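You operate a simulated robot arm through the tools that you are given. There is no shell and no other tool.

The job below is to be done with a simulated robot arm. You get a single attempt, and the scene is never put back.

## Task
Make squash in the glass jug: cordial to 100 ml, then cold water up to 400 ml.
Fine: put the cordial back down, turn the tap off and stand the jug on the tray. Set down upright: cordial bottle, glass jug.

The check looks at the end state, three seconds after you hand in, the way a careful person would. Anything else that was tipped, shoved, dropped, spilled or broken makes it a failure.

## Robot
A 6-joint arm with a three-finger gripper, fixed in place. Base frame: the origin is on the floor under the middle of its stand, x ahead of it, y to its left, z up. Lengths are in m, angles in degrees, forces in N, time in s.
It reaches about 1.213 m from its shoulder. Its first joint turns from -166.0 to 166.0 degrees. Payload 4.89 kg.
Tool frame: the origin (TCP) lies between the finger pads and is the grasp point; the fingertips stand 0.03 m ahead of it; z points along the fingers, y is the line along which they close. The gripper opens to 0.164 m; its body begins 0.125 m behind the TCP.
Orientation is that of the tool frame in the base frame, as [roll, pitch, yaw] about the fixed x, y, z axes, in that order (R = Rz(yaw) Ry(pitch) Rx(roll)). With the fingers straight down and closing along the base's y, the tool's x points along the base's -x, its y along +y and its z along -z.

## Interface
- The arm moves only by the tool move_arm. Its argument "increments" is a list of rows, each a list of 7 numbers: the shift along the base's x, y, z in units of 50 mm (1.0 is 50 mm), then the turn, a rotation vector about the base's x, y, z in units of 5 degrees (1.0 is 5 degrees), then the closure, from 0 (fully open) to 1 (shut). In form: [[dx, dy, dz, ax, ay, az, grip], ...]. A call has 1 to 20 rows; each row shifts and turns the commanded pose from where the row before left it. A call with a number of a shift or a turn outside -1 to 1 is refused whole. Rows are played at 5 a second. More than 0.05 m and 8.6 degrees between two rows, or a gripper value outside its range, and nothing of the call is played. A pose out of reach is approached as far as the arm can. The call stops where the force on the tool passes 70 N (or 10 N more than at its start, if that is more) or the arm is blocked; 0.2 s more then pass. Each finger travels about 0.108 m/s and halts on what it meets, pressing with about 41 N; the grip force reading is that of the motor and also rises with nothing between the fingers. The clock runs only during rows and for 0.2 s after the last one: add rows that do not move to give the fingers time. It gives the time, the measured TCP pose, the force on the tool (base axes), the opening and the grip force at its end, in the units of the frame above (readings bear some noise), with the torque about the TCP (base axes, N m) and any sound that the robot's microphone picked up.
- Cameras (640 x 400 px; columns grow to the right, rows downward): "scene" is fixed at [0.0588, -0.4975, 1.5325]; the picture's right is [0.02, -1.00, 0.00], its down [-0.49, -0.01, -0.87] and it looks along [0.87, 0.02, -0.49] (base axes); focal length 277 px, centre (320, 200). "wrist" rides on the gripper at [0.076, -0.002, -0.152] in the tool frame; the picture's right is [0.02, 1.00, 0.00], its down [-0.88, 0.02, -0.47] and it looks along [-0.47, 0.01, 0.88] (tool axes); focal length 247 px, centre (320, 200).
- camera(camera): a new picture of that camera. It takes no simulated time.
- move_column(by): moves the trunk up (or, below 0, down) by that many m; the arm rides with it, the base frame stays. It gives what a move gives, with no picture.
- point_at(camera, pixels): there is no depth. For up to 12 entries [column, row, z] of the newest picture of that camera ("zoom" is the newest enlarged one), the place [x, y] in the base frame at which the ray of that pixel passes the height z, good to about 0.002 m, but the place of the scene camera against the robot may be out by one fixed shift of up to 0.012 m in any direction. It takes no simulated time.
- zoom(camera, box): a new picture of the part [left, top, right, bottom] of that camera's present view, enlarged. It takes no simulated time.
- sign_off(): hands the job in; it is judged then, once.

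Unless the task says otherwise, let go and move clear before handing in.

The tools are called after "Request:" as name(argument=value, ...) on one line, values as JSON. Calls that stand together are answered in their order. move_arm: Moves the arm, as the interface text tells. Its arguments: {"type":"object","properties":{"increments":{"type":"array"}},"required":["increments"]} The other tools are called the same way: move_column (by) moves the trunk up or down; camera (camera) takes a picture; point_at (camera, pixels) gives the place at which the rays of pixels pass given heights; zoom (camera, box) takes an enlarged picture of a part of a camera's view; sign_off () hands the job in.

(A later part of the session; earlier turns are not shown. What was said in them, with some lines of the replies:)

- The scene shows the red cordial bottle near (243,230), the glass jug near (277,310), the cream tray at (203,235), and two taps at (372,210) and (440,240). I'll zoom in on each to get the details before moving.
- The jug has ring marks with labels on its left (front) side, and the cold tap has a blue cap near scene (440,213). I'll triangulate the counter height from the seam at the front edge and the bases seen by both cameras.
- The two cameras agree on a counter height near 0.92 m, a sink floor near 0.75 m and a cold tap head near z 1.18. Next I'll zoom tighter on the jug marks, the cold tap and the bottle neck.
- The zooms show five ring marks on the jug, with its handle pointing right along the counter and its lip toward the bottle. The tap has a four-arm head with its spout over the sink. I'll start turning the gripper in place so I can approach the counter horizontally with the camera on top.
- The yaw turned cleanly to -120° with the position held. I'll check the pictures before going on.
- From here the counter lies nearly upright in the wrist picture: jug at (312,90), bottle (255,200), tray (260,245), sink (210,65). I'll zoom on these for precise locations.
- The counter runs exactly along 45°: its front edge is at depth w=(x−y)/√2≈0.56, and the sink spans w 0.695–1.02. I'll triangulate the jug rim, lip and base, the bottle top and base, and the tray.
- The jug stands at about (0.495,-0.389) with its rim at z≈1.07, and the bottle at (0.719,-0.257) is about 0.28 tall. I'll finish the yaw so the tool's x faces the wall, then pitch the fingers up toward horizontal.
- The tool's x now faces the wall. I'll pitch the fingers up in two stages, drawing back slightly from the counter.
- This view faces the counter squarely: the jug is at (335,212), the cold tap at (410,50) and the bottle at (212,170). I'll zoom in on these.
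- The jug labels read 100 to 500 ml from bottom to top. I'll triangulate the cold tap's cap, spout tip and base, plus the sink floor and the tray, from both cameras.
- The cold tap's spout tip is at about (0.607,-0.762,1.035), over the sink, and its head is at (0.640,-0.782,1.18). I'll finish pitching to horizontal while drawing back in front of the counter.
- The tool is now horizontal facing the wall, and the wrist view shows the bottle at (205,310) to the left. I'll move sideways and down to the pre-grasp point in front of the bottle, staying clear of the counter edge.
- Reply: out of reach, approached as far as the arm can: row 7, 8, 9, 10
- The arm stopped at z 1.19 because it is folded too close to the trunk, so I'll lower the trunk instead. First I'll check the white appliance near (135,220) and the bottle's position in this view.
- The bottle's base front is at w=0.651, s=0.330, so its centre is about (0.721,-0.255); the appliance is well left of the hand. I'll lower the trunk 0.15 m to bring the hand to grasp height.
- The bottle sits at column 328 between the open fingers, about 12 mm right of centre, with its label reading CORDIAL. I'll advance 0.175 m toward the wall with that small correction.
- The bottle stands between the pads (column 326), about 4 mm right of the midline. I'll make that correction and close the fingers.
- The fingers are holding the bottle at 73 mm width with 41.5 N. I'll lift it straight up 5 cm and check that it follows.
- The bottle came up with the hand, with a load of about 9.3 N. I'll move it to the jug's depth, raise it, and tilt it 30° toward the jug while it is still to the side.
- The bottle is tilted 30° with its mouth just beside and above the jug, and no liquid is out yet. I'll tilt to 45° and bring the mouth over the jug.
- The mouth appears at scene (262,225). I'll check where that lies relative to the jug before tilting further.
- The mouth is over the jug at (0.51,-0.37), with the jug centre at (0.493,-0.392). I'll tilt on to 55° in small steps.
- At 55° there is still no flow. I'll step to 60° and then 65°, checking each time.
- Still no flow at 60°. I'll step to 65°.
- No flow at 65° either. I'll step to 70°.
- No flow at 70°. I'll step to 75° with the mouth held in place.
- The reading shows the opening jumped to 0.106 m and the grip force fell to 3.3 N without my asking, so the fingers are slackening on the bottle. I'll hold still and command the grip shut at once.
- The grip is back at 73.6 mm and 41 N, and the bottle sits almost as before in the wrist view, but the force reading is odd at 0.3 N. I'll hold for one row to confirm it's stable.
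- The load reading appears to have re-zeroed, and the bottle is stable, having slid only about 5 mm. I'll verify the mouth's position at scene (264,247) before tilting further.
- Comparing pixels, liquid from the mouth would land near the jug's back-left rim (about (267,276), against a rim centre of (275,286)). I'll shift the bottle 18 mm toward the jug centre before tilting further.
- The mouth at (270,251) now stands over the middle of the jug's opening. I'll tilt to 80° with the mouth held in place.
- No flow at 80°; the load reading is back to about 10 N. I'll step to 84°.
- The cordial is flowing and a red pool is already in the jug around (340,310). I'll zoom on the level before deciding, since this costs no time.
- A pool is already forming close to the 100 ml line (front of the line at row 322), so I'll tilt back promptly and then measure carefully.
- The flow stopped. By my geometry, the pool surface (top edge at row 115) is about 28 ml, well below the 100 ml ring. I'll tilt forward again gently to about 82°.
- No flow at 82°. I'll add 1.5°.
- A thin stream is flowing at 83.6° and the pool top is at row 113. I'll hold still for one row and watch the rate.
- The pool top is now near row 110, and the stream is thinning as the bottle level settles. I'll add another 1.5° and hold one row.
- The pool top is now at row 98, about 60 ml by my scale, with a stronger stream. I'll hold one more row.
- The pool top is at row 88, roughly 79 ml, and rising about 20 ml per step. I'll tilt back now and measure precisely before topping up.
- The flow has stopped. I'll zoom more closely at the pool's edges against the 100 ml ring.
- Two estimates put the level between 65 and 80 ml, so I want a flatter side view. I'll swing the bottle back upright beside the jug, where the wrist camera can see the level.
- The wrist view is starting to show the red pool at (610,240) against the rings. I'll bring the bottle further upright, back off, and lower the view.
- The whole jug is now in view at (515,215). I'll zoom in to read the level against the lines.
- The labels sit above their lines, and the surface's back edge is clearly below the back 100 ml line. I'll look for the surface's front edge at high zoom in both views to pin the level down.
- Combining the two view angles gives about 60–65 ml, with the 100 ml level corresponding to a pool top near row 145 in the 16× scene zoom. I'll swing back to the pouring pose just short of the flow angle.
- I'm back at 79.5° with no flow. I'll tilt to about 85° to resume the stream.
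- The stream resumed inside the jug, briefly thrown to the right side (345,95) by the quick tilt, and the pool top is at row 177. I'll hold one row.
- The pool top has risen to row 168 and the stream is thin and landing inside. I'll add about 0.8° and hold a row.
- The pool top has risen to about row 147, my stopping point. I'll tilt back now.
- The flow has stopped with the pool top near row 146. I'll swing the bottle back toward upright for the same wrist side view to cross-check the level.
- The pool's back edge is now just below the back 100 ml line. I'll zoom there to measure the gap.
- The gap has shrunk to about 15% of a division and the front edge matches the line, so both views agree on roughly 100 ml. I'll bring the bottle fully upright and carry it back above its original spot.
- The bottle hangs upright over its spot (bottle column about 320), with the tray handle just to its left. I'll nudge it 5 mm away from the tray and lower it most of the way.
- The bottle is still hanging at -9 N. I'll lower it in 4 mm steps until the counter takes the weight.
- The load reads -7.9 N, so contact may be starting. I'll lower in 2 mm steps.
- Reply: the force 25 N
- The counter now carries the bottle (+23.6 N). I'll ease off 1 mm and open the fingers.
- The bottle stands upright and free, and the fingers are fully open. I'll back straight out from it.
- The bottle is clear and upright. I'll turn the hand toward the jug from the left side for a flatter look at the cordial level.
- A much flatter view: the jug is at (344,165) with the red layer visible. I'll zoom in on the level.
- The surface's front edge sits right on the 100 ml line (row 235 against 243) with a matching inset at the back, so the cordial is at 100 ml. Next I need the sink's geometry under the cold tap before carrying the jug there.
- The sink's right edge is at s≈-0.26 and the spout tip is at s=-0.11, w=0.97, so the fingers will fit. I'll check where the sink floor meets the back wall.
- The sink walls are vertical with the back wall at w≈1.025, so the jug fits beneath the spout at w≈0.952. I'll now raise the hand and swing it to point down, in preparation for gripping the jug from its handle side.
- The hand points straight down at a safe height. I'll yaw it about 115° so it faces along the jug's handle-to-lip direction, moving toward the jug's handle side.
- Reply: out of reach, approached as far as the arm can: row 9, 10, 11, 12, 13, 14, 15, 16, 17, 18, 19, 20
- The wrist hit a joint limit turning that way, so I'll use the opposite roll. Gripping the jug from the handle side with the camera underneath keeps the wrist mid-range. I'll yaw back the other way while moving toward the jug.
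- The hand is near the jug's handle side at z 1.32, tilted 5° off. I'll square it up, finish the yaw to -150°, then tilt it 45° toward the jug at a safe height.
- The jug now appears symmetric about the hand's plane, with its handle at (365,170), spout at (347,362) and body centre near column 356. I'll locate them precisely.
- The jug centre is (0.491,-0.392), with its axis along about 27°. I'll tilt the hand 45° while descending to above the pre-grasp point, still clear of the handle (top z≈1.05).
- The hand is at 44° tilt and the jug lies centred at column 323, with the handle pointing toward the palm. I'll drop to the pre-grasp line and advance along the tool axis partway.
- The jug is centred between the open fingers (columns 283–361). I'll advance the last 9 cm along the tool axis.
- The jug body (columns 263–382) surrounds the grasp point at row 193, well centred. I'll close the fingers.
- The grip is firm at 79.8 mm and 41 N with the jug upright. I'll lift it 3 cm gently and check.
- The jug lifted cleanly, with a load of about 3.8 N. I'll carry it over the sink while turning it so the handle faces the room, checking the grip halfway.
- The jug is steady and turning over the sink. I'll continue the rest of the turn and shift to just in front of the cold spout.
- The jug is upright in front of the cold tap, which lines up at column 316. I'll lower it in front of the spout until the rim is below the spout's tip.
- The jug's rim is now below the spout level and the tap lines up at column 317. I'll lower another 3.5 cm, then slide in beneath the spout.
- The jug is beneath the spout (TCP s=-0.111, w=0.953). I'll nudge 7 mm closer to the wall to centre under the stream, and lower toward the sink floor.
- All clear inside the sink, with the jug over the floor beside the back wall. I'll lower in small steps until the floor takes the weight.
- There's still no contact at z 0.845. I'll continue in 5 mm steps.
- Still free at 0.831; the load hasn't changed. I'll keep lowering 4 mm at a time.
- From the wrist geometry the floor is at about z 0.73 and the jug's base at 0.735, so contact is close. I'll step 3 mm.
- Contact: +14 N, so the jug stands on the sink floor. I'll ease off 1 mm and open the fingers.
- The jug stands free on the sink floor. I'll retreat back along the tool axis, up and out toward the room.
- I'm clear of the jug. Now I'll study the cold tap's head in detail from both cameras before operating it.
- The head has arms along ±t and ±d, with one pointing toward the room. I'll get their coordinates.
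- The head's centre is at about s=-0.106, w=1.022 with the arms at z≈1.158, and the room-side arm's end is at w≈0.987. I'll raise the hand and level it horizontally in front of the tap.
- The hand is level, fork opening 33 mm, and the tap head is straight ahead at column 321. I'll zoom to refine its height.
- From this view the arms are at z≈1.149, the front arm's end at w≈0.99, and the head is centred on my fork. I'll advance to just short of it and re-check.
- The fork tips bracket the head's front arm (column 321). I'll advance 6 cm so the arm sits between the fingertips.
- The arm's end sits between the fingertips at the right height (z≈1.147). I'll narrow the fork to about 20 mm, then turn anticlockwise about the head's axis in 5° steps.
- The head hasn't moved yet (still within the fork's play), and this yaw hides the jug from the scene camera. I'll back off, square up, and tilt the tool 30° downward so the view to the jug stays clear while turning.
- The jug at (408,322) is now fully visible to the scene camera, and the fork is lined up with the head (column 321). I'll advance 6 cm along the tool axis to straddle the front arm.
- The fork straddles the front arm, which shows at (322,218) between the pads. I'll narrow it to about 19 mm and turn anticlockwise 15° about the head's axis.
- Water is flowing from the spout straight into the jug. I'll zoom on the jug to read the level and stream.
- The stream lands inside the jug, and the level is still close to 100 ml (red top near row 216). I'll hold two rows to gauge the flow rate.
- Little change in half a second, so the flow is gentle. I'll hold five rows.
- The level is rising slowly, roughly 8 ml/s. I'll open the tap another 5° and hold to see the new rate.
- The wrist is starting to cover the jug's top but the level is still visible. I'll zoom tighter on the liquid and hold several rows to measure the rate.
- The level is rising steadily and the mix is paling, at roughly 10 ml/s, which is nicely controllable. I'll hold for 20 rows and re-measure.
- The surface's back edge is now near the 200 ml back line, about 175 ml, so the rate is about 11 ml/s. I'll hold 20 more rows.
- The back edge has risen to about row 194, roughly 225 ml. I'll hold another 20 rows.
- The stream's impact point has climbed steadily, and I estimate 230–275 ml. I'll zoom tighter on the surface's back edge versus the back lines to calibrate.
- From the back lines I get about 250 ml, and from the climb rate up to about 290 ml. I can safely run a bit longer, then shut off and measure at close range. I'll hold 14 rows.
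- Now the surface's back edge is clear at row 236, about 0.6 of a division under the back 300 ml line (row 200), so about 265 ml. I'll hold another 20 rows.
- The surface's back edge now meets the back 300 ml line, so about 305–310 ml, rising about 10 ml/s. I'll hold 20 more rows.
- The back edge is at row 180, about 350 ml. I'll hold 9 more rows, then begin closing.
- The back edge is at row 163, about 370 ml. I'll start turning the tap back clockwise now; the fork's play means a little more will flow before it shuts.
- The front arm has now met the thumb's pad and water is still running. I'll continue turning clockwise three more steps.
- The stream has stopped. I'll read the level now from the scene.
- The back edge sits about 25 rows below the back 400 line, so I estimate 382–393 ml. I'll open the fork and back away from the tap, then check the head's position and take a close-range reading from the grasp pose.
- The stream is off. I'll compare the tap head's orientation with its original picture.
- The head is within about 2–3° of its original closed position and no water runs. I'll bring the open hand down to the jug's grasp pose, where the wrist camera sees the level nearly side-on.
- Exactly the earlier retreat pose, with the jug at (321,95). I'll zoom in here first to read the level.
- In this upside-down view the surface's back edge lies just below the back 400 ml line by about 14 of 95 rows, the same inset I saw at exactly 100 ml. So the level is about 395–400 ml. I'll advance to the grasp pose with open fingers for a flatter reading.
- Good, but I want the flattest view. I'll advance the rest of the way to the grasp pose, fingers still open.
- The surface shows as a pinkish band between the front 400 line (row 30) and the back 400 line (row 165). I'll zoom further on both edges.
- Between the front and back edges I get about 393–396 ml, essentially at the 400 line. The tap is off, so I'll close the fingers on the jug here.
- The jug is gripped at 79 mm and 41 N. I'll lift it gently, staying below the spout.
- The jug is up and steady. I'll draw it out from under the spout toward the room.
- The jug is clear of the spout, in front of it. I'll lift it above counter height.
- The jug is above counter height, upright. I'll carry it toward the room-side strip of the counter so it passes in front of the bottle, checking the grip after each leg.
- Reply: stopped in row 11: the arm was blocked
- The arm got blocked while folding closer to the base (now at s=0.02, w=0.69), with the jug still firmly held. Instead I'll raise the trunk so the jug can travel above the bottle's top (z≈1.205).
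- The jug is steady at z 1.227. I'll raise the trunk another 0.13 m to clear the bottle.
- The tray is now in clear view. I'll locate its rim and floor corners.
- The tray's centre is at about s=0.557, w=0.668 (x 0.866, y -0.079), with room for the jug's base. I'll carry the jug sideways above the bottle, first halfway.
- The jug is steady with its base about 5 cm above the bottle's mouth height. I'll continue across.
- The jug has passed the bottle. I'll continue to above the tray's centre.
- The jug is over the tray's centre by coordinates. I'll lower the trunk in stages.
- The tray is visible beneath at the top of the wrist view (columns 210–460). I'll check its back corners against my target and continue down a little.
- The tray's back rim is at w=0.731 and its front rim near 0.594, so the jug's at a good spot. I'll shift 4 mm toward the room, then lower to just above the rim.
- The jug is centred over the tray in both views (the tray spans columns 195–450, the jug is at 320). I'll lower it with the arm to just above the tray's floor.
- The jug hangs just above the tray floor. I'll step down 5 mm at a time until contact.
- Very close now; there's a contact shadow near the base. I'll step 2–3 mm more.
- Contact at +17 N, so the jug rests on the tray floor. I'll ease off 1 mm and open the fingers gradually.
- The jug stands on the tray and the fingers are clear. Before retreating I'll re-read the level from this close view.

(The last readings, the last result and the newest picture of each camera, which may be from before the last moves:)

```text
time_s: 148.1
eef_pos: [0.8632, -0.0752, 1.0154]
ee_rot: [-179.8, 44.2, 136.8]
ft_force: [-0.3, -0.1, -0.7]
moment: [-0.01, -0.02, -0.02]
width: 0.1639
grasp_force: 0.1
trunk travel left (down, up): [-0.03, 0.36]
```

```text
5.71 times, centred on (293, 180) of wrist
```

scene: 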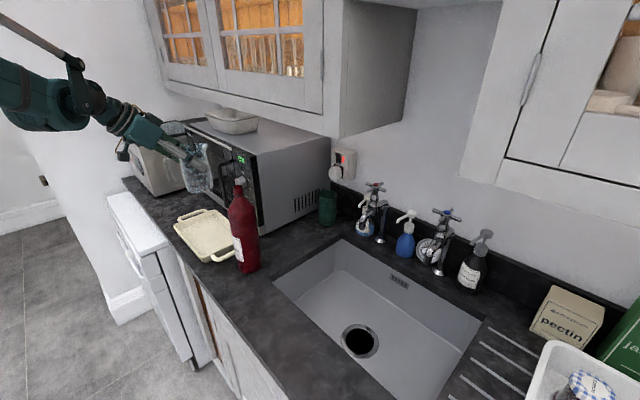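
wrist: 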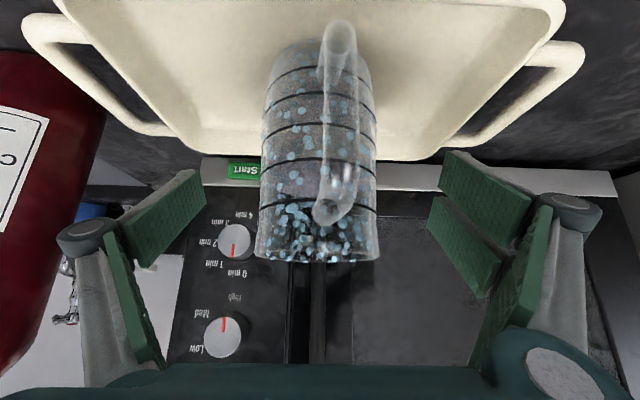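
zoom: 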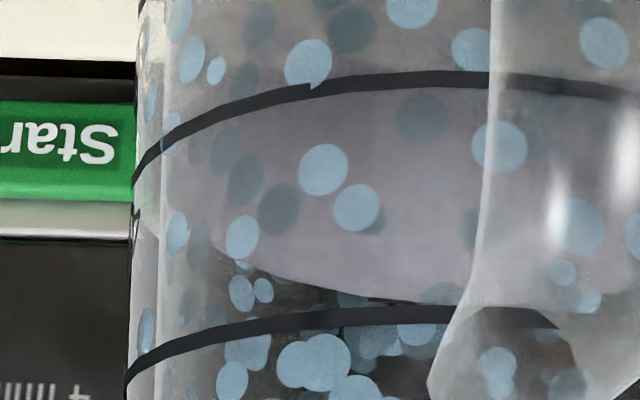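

The surface still lies between the front and back 400 ml rings, so the level is about 395 ml and nothing spilled. I'll retreat back along the tool axis.

Request:
move_arm(increments=[[-0.2, 0.19, 0.28, 0, 0, 0, 0], [-0.305, 0.286, 0.43, 0, 0, 0, 0], [-0.305, 0.286, 0.43, 0, 0, 0, 0], [-0.305, 0.286, 0.43, 0, 0, 0, 0], [-0.305, 0.286, 0.43, 0, 0, 0, 0], [-0.305, 0.286, 0.43, 0, 0, 0, 0], [-0.2, 0.19, 0.6, 0, 0, 0, 0]])

Request:
camera(camera="scene")

Request:
camera(camera="wrist")

```text
time_s: 149.7
eef_pos: [0.7683, 0.0146, 1.1683]
ee_rot: [-179.7, 44.1, 136.7]
ft_force: [1.1, 0.1, 0.3]
moment: [-0.01, 0.14, -0.1]
width: 0.1643
grasp_force: 0.0
trunk travel left (down, up): [-0.03, 0.36]
```

```text
taken
```

scene: 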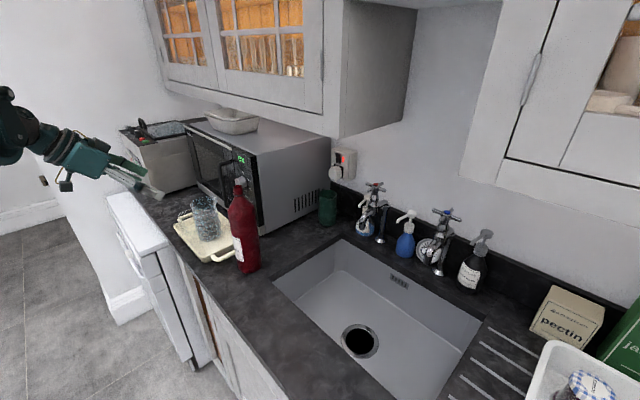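

```text
taken
```

wrist: 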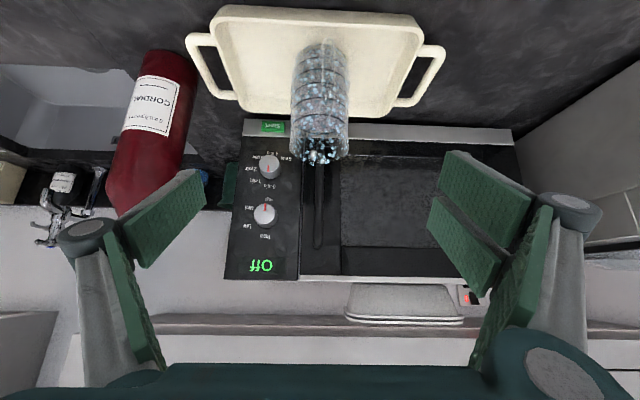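

The jug stands inside the tray and the bottle is upright. I'll inspect the tap's head and spout closely for any residual flow.

Request:
zoom(camera="scene", box=[418, 198, 470, 240])

Request:
zoom(camera="scene", box=[380, 240, 450, 350])

Request:
zoom(camera="scene", box=[170, 180, 260, 275])

```text
9.52 times, centred on (444, 219) of scene
```

zoom: 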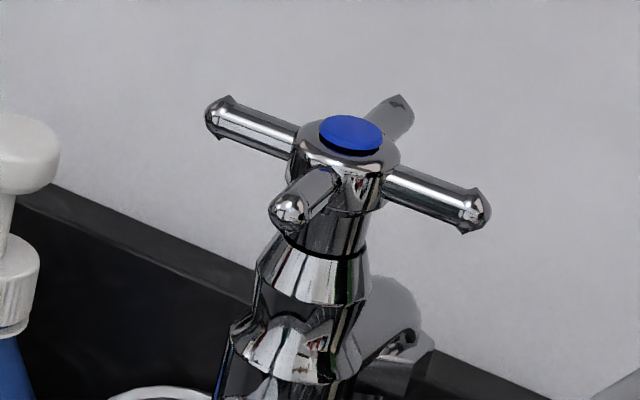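

```text
3.64 times, centred on (415, 295) of scene
```

zoom: 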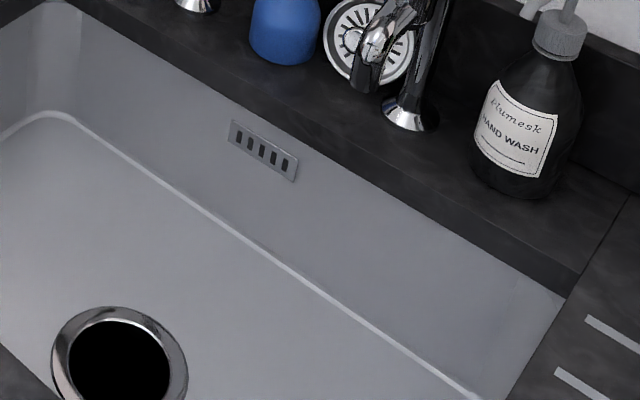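

```text
4.21 times, centred on (215, 228) of scene
```

zoom: 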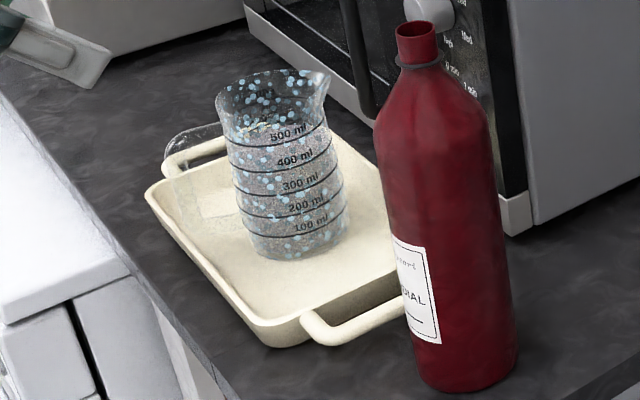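

No stream is visible, and the head is within about 2° of its original closed angle. I'll zoom very closely beneath the spout to rule out a trickle.

Request:
zoom(camera="scene", box=[412, 255, 442, 280])

Request:
zoom(camera="scene", box=[395, 300, 435, 345])

```text
16.00 times, centred on (427, 268) of scene
```

zoom: 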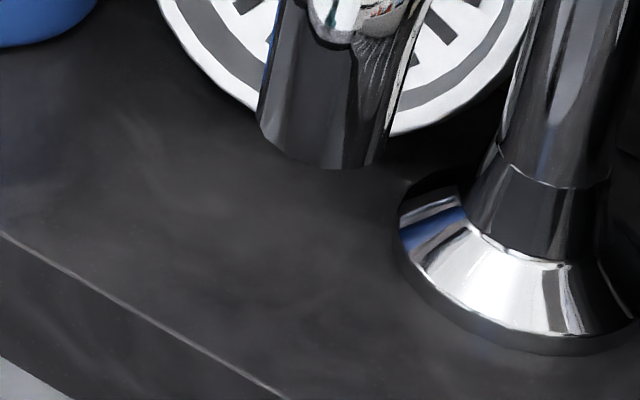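

```text
8.89 times, centred on (415, 322) of scene
```

zoom: 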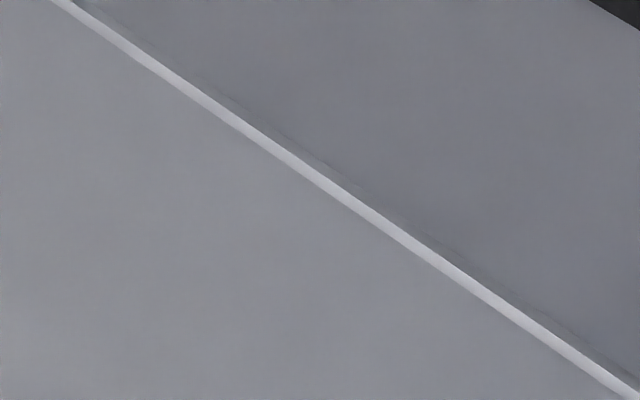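

There's no trickle anywhere. I'll lift the hand well clear with the trunk and take a last look at everything.

Request:
move_column(by=0.15)

Request:
camera(camera="scene")

Request:
camera(camera="wrist")

Request:
zoom(camera="scene", box=[170, 180, 260, 275])

Request:
zoom(camera="scene", box=[186, 190, 226, 225])

```text
time_s: 151.5
eef_pos: [0.7681, 0.0145, 1.3178]
ee_rot: [-179.7, 44.1, 136.7]
ft_force: [-0.2, 0.5, -0.5]
moment: [0.02, 0.03, -0.02]
width: 0.1639
grasp_force: 0.1
trunk travel left (down, up): [-0.18, 0.21]
```

```text
taken
```

scene: 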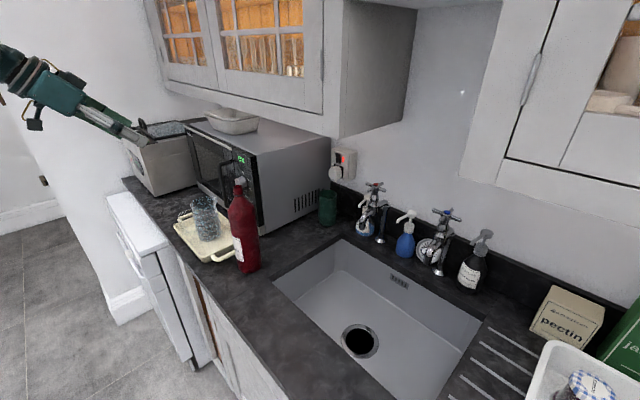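

```text
taken
```

wrist: 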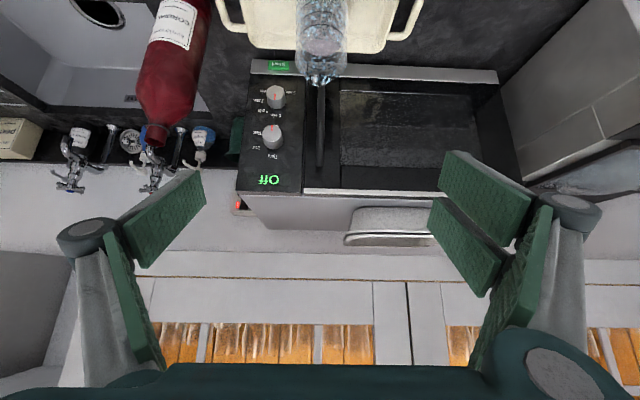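

```text
4.21 times, centred on (215, 228) of scene
```

zoom: 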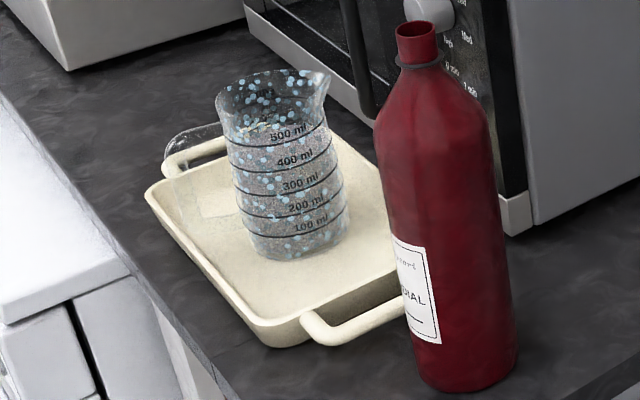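

```text
11.43 times, centred on (206, 208) of scene
```

zoom: 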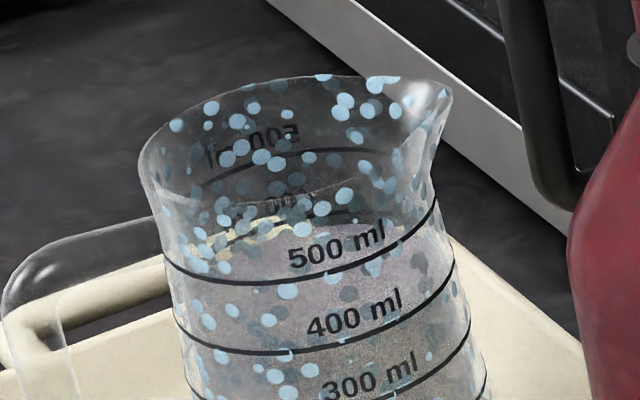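

Final look: the jug is upright on the tray filled to about the 400 ml line, the cordial bottle is upright on the counter, and the tap is off with nothing running. Everything else is undisturbed and the hand is empty and clear, so I'm handing in.

Request:
sign_off()

```text
The job is handed in.
```

The squash is made and I've handed the job in. I don't have the judge's result.

- **Cordial:** I read it at 100 ml in a near side-on view, with the surface sitting on the 100 ml line.
- **Water:** I topped it up from the cold (blue) tap. My final readings put the total at about 393–396 ml, just under the 400 ml line.
- **Tap:** It's off. I saw no stream or trickle under the spout. The tap head stopped about 2° short of its original closed position, and I didn't push it further.
- **Placement:** The cordial bottle is upright on the counter about 5 mm from where it started. The jug is upright on the tray, and the hand is empty and clear.

Two things went off plan, both without a visible spill. The gripper slackened on its own during the pour, the bottle slid about 5 mm, and I re-gripped it straight away. The arm was also blocked while carrying the full jug, so I raised the trunk and took it over the top of the bottle instead.
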